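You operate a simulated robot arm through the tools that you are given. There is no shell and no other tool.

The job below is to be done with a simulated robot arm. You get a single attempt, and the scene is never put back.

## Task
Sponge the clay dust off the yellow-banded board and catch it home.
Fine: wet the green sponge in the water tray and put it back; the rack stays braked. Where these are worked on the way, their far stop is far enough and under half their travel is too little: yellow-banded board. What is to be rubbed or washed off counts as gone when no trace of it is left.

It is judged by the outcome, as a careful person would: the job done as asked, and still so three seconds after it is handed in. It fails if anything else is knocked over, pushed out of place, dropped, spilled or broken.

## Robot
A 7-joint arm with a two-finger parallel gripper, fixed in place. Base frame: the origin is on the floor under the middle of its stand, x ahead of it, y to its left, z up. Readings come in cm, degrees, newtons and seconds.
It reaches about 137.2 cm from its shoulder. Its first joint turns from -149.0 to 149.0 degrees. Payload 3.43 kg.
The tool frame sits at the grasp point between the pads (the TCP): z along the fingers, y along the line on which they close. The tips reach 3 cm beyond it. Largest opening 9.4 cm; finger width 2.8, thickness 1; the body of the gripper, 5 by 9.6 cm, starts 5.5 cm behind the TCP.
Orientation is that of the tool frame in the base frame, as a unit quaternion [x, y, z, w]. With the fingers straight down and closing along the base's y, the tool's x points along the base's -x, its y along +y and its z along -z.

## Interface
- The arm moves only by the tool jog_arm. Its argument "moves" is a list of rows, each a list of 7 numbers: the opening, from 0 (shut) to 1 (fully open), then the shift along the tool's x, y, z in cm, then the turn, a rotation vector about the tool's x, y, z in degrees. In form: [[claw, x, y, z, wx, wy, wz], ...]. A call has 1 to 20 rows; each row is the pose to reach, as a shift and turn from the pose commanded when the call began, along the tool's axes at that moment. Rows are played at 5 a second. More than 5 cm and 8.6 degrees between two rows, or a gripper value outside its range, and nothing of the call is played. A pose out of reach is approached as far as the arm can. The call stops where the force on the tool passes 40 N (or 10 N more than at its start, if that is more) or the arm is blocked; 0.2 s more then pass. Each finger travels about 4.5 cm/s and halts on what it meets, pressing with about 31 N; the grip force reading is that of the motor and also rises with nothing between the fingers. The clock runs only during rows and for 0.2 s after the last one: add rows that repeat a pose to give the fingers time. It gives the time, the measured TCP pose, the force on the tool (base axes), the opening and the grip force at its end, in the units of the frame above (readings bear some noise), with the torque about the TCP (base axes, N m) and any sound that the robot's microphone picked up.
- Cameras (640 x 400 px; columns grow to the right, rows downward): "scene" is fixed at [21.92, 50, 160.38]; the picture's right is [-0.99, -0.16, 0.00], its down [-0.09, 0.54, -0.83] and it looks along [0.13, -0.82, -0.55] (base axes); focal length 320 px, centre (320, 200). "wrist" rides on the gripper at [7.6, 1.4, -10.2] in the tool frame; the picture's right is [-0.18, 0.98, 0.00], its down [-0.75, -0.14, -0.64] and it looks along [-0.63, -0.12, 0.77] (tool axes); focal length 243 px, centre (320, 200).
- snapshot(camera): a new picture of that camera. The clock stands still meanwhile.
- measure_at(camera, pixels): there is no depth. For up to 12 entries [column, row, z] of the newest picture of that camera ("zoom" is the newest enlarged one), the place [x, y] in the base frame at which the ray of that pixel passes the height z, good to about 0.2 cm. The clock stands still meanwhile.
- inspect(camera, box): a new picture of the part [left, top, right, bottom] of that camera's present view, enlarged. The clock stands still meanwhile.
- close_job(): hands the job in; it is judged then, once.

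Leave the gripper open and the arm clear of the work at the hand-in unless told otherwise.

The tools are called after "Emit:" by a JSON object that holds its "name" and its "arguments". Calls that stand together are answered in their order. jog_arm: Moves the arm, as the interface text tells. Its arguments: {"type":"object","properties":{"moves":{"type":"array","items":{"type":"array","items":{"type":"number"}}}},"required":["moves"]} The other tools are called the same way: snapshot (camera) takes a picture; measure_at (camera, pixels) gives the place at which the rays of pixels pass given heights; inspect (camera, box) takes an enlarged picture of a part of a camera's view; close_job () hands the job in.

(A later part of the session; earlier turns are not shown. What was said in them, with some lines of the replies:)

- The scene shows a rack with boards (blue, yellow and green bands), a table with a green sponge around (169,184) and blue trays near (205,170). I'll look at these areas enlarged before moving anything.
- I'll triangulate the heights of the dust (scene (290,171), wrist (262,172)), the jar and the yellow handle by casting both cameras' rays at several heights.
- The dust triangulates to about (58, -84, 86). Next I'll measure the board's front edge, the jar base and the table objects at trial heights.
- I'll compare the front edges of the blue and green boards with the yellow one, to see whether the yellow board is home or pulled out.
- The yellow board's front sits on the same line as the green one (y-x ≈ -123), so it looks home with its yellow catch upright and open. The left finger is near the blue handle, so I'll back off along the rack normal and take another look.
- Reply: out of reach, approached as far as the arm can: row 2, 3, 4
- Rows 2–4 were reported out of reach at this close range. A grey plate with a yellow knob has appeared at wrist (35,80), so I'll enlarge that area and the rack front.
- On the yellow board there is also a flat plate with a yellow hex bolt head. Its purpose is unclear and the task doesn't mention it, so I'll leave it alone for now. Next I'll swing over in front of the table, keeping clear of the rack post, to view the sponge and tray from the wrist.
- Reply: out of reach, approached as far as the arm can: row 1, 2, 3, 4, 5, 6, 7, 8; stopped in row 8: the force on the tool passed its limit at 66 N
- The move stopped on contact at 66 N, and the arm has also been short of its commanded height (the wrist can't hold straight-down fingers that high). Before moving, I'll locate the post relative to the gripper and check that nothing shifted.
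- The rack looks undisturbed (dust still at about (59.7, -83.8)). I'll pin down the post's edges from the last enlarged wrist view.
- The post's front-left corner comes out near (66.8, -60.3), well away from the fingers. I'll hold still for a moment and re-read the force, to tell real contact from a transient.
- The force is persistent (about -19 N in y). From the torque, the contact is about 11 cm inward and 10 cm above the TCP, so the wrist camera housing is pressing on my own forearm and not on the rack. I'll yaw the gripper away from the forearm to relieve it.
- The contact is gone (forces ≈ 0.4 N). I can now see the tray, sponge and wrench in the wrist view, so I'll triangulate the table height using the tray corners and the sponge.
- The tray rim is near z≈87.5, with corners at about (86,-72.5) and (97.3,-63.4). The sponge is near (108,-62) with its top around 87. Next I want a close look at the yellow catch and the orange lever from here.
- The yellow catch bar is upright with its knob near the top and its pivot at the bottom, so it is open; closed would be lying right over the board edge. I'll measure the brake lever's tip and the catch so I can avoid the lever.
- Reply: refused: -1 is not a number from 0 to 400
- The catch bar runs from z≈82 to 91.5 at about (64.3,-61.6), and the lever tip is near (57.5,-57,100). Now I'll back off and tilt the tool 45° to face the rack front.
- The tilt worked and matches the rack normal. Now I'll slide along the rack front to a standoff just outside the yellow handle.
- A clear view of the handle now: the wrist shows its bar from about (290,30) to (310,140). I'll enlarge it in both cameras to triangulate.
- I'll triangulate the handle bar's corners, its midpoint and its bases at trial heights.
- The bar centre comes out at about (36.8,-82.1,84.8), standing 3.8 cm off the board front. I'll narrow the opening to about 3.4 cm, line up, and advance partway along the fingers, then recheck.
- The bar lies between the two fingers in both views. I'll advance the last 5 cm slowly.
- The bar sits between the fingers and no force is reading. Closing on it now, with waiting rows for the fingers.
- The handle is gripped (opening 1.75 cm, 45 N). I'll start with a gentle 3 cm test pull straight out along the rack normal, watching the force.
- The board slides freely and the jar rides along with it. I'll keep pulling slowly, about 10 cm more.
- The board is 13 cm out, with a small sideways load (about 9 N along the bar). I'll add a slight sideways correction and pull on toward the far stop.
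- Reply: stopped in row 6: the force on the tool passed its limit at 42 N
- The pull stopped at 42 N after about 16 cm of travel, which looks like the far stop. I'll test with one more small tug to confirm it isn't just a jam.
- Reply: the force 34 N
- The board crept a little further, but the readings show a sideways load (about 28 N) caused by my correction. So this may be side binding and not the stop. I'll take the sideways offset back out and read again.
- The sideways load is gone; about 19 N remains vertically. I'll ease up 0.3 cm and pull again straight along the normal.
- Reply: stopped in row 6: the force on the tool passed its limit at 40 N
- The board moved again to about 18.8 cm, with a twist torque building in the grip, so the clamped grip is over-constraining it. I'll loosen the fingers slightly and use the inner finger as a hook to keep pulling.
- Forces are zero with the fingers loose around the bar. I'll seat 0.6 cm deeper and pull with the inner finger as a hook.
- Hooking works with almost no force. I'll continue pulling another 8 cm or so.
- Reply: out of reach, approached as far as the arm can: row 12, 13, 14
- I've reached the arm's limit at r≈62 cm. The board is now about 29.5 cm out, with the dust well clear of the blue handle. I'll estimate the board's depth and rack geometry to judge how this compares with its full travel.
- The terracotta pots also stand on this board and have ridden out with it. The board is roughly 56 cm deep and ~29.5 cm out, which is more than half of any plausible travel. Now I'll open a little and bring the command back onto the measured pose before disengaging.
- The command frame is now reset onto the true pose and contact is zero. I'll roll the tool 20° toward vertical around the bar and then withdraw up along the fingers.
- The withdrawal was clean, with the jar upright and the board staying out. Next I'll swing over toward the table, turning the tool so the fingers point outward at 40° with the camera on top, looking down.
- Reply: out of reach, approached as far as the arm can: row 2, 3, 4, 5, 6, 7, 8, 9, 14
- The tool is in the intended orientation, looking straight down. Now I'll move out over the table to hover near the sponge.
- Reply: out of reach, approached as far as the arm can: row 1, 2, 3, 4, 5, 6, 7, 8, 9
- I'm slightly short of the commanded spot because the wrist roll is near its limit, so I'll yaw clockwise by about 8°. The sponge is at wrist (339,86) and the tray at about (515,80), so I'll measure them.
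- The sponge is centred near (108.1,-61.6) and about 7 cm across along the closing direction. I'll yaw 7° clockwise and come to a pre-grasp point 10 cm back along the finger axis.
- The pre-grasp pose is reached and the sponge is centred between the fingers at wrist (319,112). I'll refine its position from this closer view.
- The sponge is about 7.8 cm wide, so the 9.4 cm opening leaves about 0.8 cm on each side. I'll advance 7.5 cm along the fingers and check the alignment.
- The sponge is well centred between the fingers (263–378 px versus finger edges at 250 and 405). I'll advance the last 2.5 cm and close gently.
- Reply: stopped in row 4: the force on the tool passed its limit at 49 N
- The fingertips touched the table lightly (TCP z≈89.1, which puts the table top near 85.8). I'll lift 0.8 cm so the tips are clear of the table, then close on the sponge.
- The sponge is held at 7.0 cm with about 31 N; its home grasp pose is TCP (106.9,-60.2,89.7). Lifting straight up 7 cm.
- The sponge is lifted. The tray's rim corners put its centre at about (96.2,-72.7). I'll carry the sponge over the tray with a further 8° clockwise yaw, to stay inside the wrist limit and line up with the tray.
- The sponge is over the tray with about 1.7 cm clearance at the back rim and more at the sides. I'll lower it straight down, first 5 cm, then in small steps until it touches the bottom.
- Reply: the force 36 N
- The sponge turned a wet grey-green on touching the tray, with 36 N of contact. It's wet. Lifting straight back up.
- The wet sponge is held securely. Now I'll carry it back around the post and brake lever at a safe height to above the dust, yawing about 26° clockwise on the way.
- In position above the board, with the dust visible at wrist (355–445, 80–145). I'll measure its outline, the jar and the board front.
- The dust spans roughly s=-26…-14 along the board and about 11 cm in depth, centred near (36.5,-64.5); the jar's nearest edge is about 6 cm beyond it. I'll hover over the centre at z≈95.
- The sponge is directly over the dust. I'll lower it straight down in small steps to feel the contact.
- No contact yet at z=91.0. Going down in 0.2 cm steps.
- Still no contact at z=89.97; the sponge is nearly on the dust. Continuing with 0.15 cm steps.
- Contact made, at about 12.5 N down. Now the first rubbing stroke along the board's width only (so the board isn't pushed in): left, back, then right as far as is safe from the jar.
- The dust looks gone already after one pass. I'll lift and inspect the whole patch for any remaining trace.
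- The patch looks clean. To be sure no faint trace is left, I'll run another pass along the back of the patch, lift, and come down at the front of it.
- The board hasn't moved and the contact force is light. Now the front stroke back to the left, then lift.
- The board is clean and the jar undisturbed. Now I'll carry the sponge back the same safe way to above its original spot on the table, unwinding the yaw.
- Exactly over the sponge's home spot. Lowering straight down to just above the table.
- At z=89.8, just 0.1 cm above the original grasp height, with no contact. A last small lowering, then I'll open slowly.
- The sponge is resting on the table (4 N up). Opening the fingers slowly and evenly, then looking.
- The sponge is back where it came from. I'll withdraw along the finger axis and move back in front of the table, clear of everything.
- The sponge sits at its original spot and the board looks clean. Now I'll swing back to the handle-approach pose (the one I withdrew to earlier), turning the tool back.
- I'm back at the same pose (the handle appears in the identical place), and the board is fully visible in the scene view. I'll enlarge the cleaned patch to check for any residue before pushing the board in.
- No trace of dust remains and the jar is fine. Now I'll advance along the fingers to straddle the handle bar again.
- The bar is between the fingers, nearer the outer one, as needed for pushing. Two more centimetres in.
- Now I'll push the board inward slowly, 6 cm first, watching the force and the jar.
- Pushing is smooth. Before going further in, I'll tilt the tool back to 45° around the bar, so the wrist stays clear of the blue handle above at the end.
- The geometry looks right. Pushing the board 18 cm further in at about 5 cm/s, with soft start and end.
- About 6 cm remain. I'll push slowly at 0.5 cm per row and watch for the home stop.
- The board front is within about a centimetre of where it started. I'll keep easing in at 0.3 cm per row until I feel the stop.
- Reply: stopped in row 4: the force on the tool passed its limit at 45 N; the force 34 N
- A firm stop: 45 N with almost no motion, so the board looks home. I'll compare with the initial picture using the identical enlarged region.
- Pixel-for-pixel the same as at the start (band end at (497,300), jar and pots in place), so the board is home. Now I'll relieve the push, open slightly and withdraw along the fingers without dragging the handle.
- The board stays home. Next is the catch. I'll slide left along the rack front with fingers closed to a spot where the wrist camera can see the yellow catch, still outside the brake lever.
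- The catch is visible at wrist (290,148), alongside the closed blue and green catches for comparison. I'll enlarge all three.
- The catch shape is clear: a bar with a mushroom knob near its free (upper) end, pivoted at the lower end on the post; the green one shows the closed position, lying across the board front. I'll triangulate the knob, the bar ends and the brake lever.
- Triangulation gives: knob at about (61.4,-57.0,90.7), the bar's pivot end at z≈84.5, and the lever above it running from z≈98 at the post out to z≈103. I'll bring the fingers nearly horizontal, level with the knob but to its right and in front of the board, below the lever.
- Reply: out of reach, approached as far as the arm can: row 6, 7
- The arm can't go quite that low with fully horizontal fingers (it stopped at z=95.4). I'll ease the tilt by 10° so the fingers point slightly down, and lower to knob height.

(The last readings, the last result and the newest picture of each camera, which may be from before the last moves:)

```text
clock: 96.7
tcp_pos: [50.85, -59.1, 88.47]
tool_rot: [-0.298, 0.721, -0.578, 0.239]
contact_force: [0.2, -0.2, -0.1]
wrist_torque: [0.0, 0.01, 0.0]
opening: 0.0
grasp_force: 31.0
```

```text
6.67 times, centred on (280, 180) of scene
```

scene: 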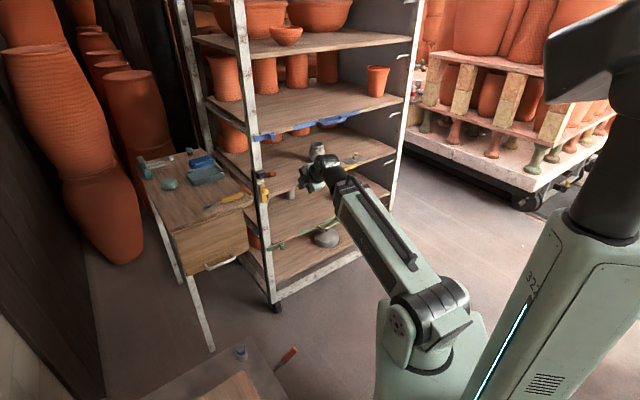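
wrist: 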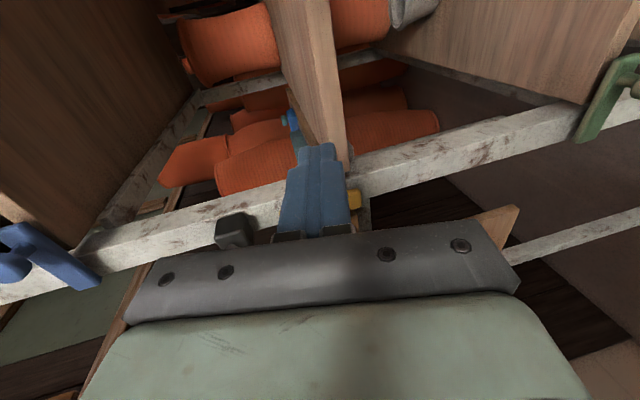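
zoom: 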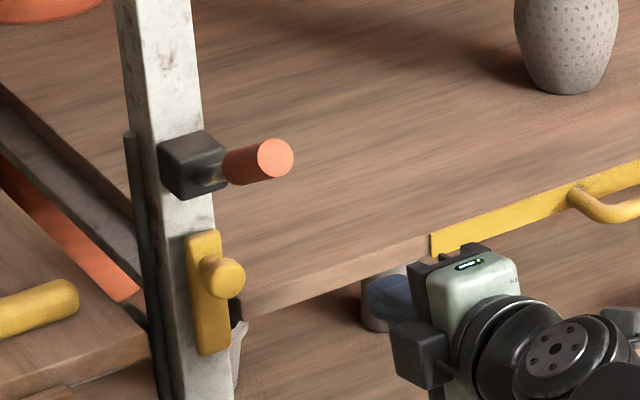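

The fingers are now level and about 12° below horizontal, with the lever box safely above. I'll slide left past the front of the knob (2 cm clear of it) to its left side.

Emit:
{"name": "jog_arm", "arguments": {"moves": [[0, -3.45, -0.5, -0.12, 0, 0, 0], [0, -6.9, -1.0, -0.24, 0, 0, 0], [0, -10.35, -1.5, -0.36, 0, 0, 0], [0, -13.8, -2.05, -0.47, 0, 0, 0], [0, -13.8, -2.05, -0.47, 0, 0, 0]]}}

Emit:
{"name": "snapshot", "arguments": {"camera": "wrist"}}

Emit:
{"name": "inspect", "arguments": {"camera": "scene", "box": [240, 150, 320, 210]}}

```text
clock: 97.9
tcp_pos: [60.56, -49.49, 90.61]
tool_rot: [-0.298, 0.721, -0.578, 0.239]
contact_force: [-1.1, 0.1, 0.0]
wrist_torque: [-0.01, 0.01, -0.04]
opening: 0.0
grasp_force: 31.4
```

```text
taken
```

wrist: 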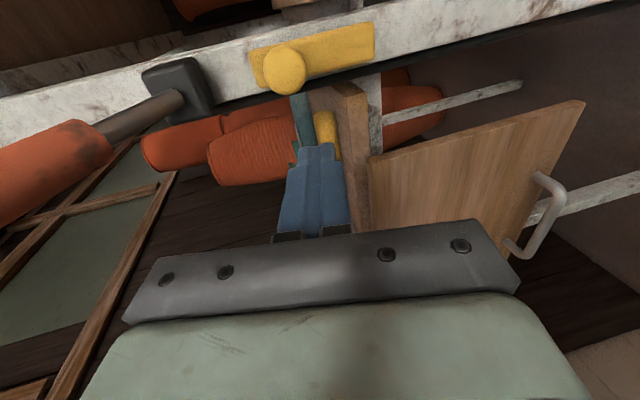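

```text
6.67 times, centred on (280, 180) of scene
```

zoom: 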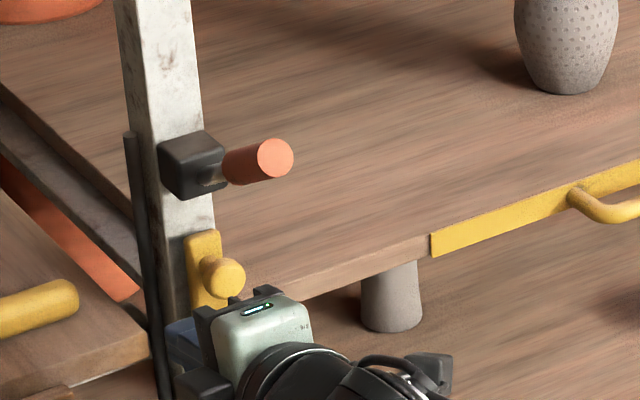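

Excellent view of the catch: the knob is at wrist (284,70) and the fingers are to its left. I'll refine the knob and bar positions with this new viewpoint.

Emit:
{"name": "measure_at", "arguments": {"camera": "wrist", "pixels": [[284, 70, 89], [284, 70, 91], [284, 70, 93], [253, 68, 91], [253, 68, 93], [375, 40, 83], [375, 40, 85], [190, 95, 97], [110, 140, 99]]}}

Emit:
{"name": "measure_at", "arguments": {"camera": "scene", "pixels": [[265.9, 191.75, 89], [265.9, 191.75, 90], [265.9, 191.75, 91], [265.9, 191.75, 92]]}}

Emit:
{"name": "inspect", "arguments": {"camera": "wrist", "box": [180, 0, 440, 220]}}

```text
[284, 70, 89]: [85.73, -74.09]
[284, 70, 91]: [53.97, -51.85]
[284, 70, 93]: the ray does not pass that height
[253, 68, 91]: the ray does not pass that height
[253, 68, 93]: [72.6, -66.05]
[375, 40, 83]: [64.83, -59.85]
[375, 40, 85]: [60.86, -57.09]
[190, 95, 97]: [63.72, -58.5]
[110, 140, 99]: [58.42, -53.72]
```

```text
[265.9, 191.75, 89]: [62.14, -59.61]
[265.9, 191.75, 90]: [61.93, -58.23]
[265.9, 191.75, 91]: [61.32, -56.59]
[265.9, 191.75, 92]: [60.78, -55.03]
```

```text
1.82 times, centred on (310, 110) of wrist
```

zoom: 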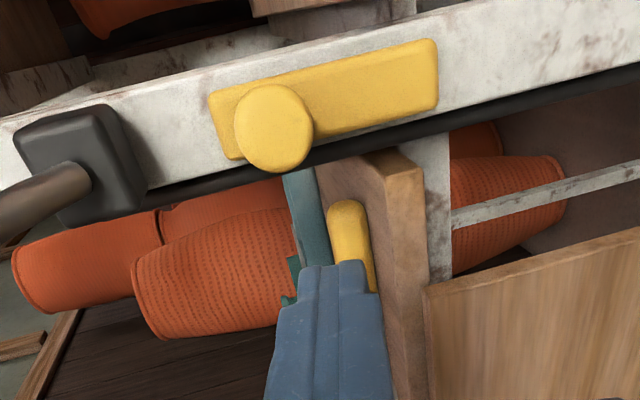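

The knob centre is confirmed at about (61.5,-57.2,90.5) with a 1.2 cm radius. My closed fingers are about 2 cm to its left. I'll move straight in 4.6 cm so they overlap the knob's depth.

Emit:
{"name": "jog_arm", "arguments": {"moves": [[0, 0, -0.33, 1.5, 0, 0, 0], [0, 0, -0.67, 3.0, 0, 0, 0], [0, 0, -1.0, 4.48, 0, 0, 0], [0, 0, -1.0, 4.48, 0, 0, 0]]}}

Emit:
{"name": "snapshot", "arguments": {"camera": "wrist"}}

Emit:
{"name": "inspect", "arguments": {"camera": "scene", "box": [240, 150, 320, 210]}}

```text
clock: 98.9
tcp_pos: [63.78, -52.78, 90.67]
tool_rot: [-0.298, 0.721, -0.578, 0.239]
contact_force: [0.8, 0.5, 0.2]
wrist_torque: [-0.01, 0.0, 0.0]
opening: 0.0
grasp_force: 31.1
```

```text
taken
```

wrist: 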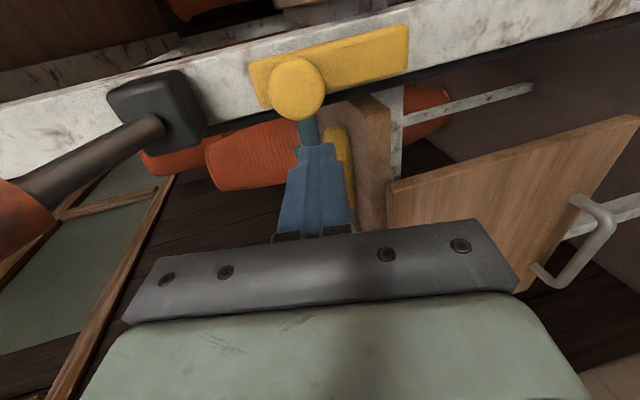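

```text
6.67 times, centred on (280, 180) of scene
```

zoom: 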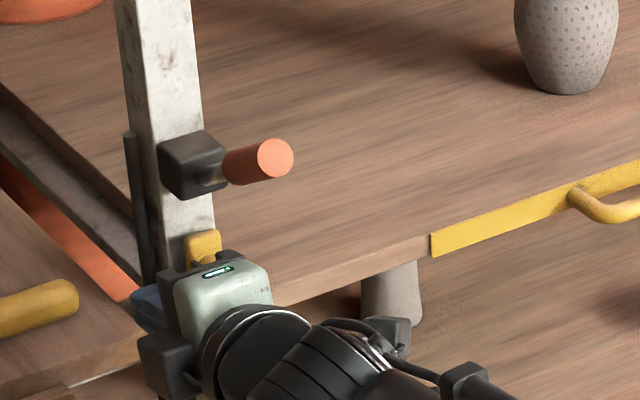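

My fingers are beside the knob now. Before sweeping right, I'll check exactly how low the brake-lever handle sits above my gripper body.

Emit:
{"name": "inspect", "arguments": {"camera": "wrist", "box": [0, 40, 260, 280]}}

Emit:
{"name": "measure_at", "arguments": {"camera": "scene", "pixels": [[266.2, 175.8, 97], [266.2, 175.8, 99], [266.2, 175.8, 101], [273.2, 173.5, 99], [273.2, 173.5, 101], [273.2, 173.5, 103], [273.5, 176.5, 97], [273.5, 176.5, 99], [273.5, 176.5, 101]]}}

Emit:
{"name": "measure_at", "arguments": {"camera": "wrist", "pixels": [[25, 205, 97], [25, 205, 99], [25, 205, 101], [160, 128, 95], [160, 128, 97], [160, 128, 99]]}}

```text
1.67 times, centred on (130, 160) of wrist
```

zoom: 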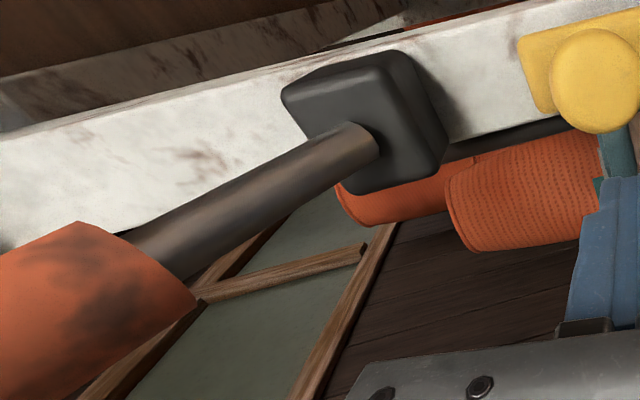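

```text
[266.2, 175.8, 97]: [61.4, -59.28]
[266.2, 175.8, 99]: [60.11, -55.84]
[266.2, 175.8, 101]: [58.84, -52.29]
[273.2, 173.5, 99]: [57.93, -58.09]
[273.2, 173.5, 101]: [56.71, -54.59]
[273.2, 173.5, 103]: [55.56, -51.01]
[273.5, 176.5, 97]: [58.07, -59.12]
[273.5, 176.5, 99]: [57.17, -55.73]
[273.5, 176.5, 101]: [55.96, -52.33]
```

```text
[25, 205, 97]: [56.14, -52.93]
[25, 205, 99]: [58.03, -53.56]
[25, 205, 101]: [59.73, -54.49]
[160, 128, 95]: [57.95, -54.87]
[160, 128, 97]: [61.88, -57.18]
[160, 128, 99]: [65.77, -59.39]
```

The lever handle's underside is at z≈100.6 above the gripper, leaving about 3 cm clearance. I'll sweep right slowly along the knob's arc, the first third now.

Emit:
{"name": "jog_arm", "arguments": {"moves": [[0, 1.0, -0.1, -0.02, 0, 0, 0], [0, 1.88, -0.18, -0.04, 0, 0, 0], [0, 2.7, -0.42, -0.1, 0, 0, 0], [0, 3.56, -0.67, -0.15, 0, 0, 0], [0, 4.35, -0.76, -0.17, 0, 0, 0], [0, 5.1, -0.81, -0.18, 0, 0, 0]]}}

Emit:
{"name": "snapshot", "arguments": {"camera": "wrist"}}

Emit:
{"name": "inspect", "arguments": {"camera": "scene", "box": [240, 150, 320, 210]}}

```text
clock: 100.3
tcp_pos: [60.01, -56.27, 91.38]
tool_rot: [-0.298, 0.721, -0.578, 0.238]
contact_force: [0.5, 0.2, -0.3]
wrist_torque: [0.02, 0.01, 0.03]
opening: 0.0
grasp_force: 31.2
```

```text
taken
```

wrist: 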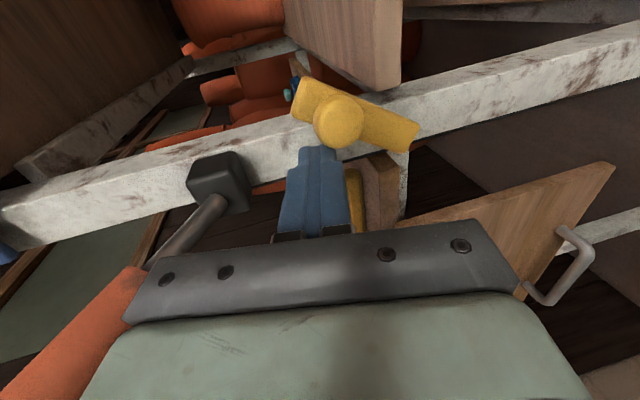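

```text
6.67 times, centred on (280, 180) of scene
```

zoom: 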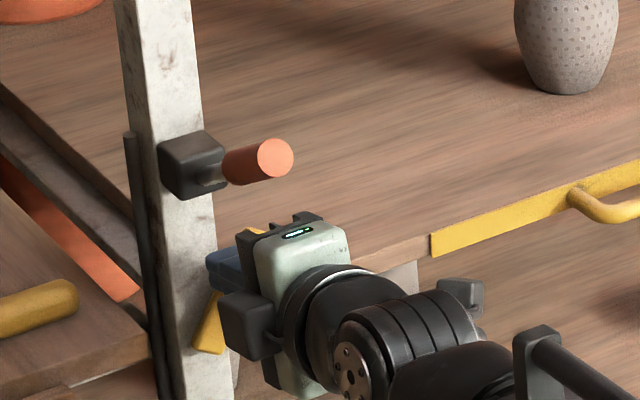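

The bar has swung about 35° and the force stays low. Continuing along the arc, now right and downward.

Emit:
{"name": "jog_arm", "arguments": {"moves": [[0, 0.8, 0.05, 0.01, 0, 0, 0], [0, 1.52, 0.13, 0.03, 0, 0, 0], [0, 2.3, 0.5, 0.11, 0, 0, 0], [0, 3.08, 0.93, 0.21, 0, 0, 0], [0, 3.75, 1.55, 0.35, 0, 0, 0], [0, 4.38, 2.25, 0.5, 0, 0, 0]]}}

Emit:
{"name": "snapshot", "arguments": {"camera": "wrist"}}

Emit:
{"name": "inspect", "arguments": {"camera": "scene", "box": [240, 150, 320, 210]}}

```text
clock: 101.7
tcp_pos: [57.05, -59.53, 89.23]
tool_rot: [-0.299, 0.721, -0.578, 0.238]
contact_force: [0.6, -0.2, 0.1]
wrist_torque: [-0.05, 0.0, 0.0]
opening: 0.0
grasp_force: 31.0
```

```text
taken
```

wrist: 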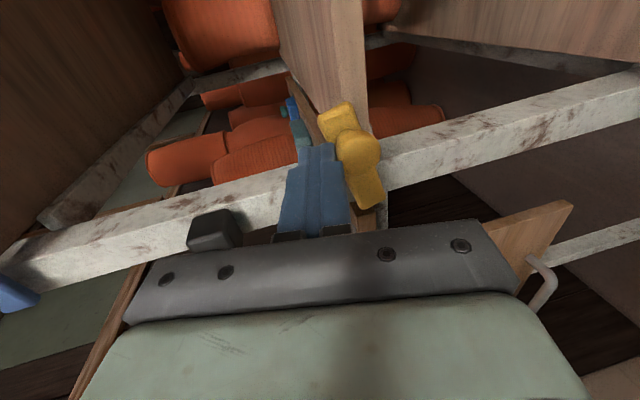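

```text
6.67 times, centred on (280, 180) of scene
```

zoom: 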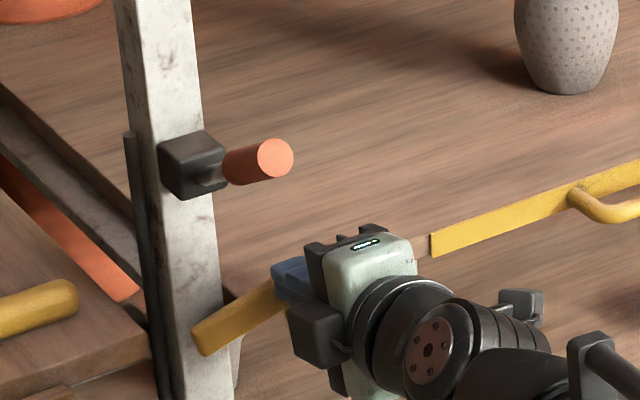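

The bar is now about 65–70° over. I'll finish with mostly downward motion until it lies level, like the green one.

Emit:
{"name": "jog_arm", "arguments": {"moves": [[0, 0.35, 0.45, 0.1, 0, 0, 0], [0, 0.6, 0.9, 0.2, 0, 0, 0], [0, 0.75, 1.35, 0.3, 0, 0, 0], [0, 0.85, 1.75, 0.39, 0, 0, 0], [0, 0.9, 2.1, 0.47, 0, 0, 0]]}}

Emit:
{"name": "snapshot", "arguments": {"camera": "wrist"}}

Emit:
{"name": "inspect", "arguments": {"camera": "scene", "box": [240, 150, 320, 210]}}

```text
clock: 102.8
tcp_pos: [56.39, -59.94, 87.6]
tool_rot: [-0.295, 0.72, -0.581, 0.239]
contact_force: [3.7, 5.7, 19.0]
wrist_torque: [-0.14, -0.37, 0.14]
opening: 0.0
grasp_force: 31.1
stopped in row 5: the force on the tool passed its limit at 46 N (the readings are from after the stop); the commanded pose is now the measured one
```

```text
taken
```

wrist: 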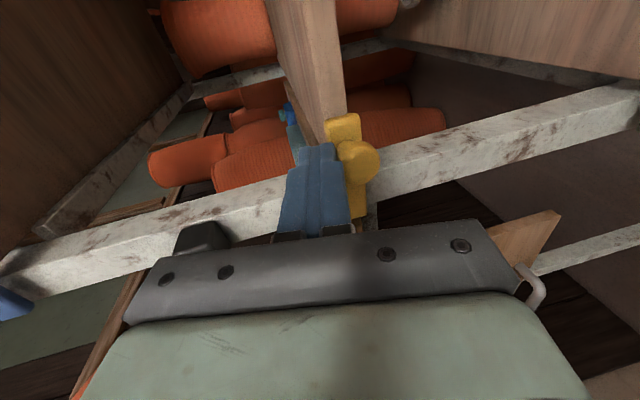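

```text
6.67 times, centred on (280, 180) of scene
```

zoom: 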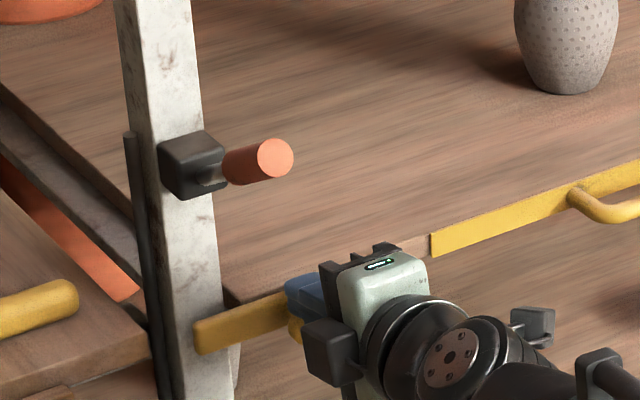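

The catch hit its end stop (46 N) and now lies at the same slope as the closed green one. I'll lift off slightly and back straight out.

Emit:
{"name": "jog_arm", "arguments": {"moves": [[0, 0, -0.3, -0.07, 0, 0, 0], [0, 0, -0.6, -0.13, 0, 0, 0], [0, 0, -0.4, -1.2, 0, 0, 0], [0, 0, -0.1, -2.6, 0, 0, 0], [0, 0, 0.25, -4.2, 0, 0, 0], [0, 0, 0.7, -6.0, 0, 0, 0]]}}

Emit:
{"name": "snapshot", "arguments": {"camera": "wrist"}}

Emit:
{"name": "inspect", "arguments": {"camera": "scene", "box": [240, 150, 320, 210]}}

```text
clock: 104.2
tcp_pos: [52.23, -55.62, 88.04]
tool_rot: [-0.296, 0.721, -0.579, 0.239]
contact_force: [-0.4, 0.3, -0.3]
wrist_torque: [0.0, -0.03, 0.03]
opening: 0.0
grasp_force: 31.3
```

```text
taken
```

wrist: 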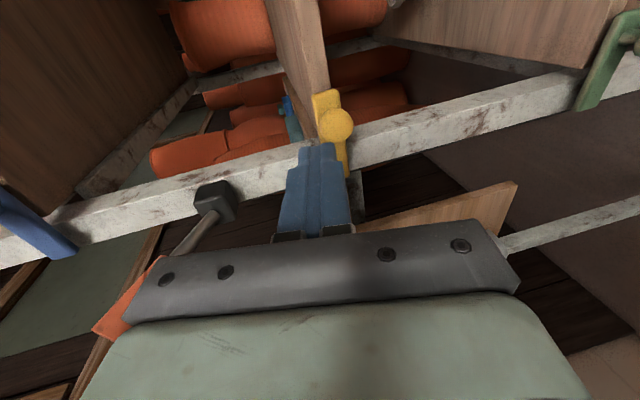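

```text
6.67 times, centred on (280, 180) of scene
```

zoom: 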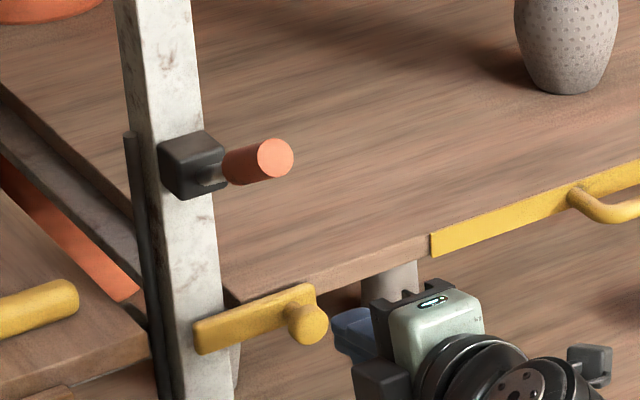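

The catch is fully across the board front, the board is home and the lever untouched. I'll move the arm right, out and up to a clear pose and open the gripper.

Emit:
{"name": "jog_arm", "arguments": {"moves": [[0, 4, 0, -1, 0, 0, 0], [0, 6, -1.5, -3.5, -6, 0, 0], [0.1, 7.5, -3.5, -6, -13, 0, 0], [0.3, 8.5, -5.5, -8.5, -20, 0, 0], [0.5, 9.2, -7.5, -10.8, -27, 0, 0], [0.7, 9.63, -9.45, -12.8, -32, 0, 0], [0.9, 9.63, -9.45, -12.8, -32, 0, 0], [1, 9.63, -9.45, -12.8, -32, 0, 0], [1, 9.63, -9.45, -12.8, -32, 0, 0]]}}

Emit:
{"name": "snapshot", "arguments": {"camera": "scene"}}

Emit:
{"name": "snapshot", "arguments": {"camera": "wrist"}}

Emit:
{"name": "inspect", "arguments": {"camera": "scene", "box": [230, 120, 400, 220]}}

Emit:
{"name": "inspect", "arguments": {"camera": "scene", "box": [120, 130, 280, 230]}}

```text
clock: 106.2
tcp_pos: [37.97, -55.2, 99.92]
tool_rot: [-0.35, 0.852, -0.359, 0.148]
contact_force: [0.4, -0.6, 0.4]
wrist_torque: [0.01, 0.01, 0.03]
opening: 9.4
grasp_force: 0.0
```

```text
taken
```

scene: 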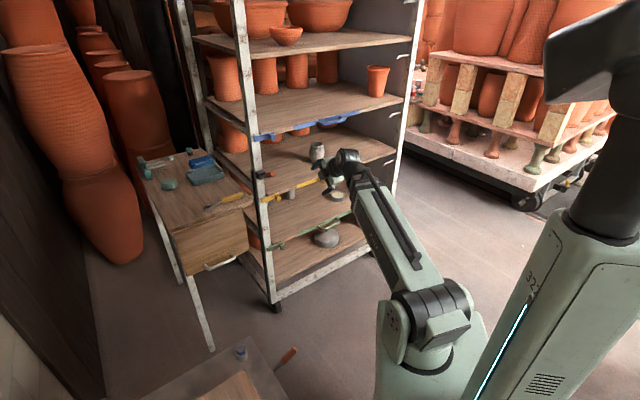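

```text
taken
```

wrist: 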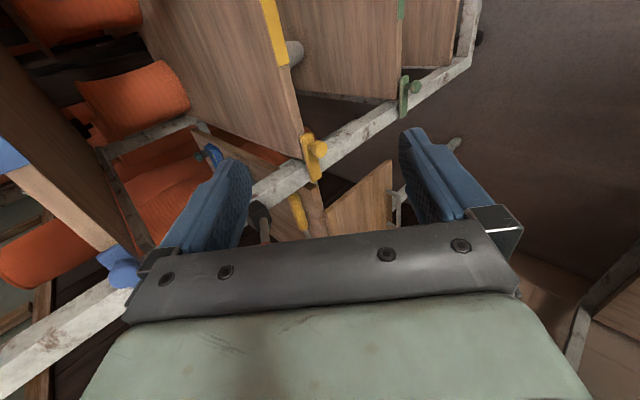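

```text
3.76 times, centred on (315, 170) of scene
```

zoom: 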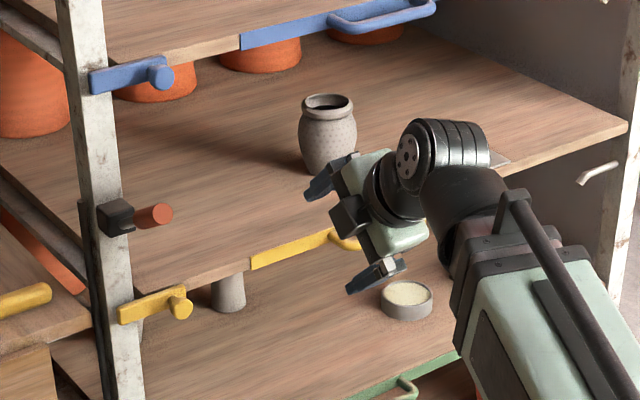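

```text
4.00 times, centred on (200, 180) of scene
```

zoom: 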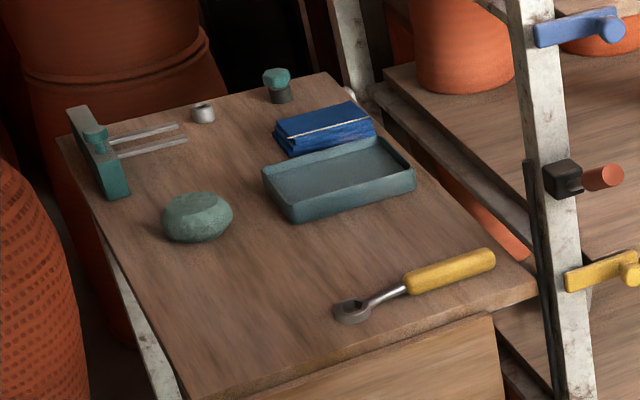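

Everything checks out:
- **Board:** clean and home, with the yellow catch level across its front like the blue and green ones.
- **Rack:** the brake lever looks unchanged.
- **Sponge:** the wet sponge is back on its spot.
- **Other items:** tray, wrench, jar and pots are in place.
- **Arm:** the gripper is open and clear, with no forces reading.

Handing in the job.

Emit:
{"name": "close_job", "arguments": {}}

```text
The job is handed in.
```

The clay dust is off the yellow-banded board, and the board is back home with its catch turned across the front, as on the blue and green ones. In the close-up pictures I took after wiping, no trace of dust showed.

- **Board:** I pulled it out about 29.5 cm, which was as far as the arm could reach. I did not feel a far stop, but the board is about 56 cm deep, so I judged that to be over half its travel. It then went back in until it hit a firm stop, and the pictures matched the ones from the start.
- **Sponge:** I wetted it in the tray, went over the dust patch in three passes, and put it back where it came from on the table.
- **Rack brake and other items:** I didn't touch the brake lever, and it looks the same as at the start. The jar, pots, tray and wrench are all in place.
- **Contacts:** Early on, the wrist camera pressed against my own forearm at up to 66 N. Later the fingertips pressed on the table at up to 49 N while I was reaching for the sponge. Neither moved anything that I could see.

The gripper is open and the arm is about 20 cm in front of the rack.
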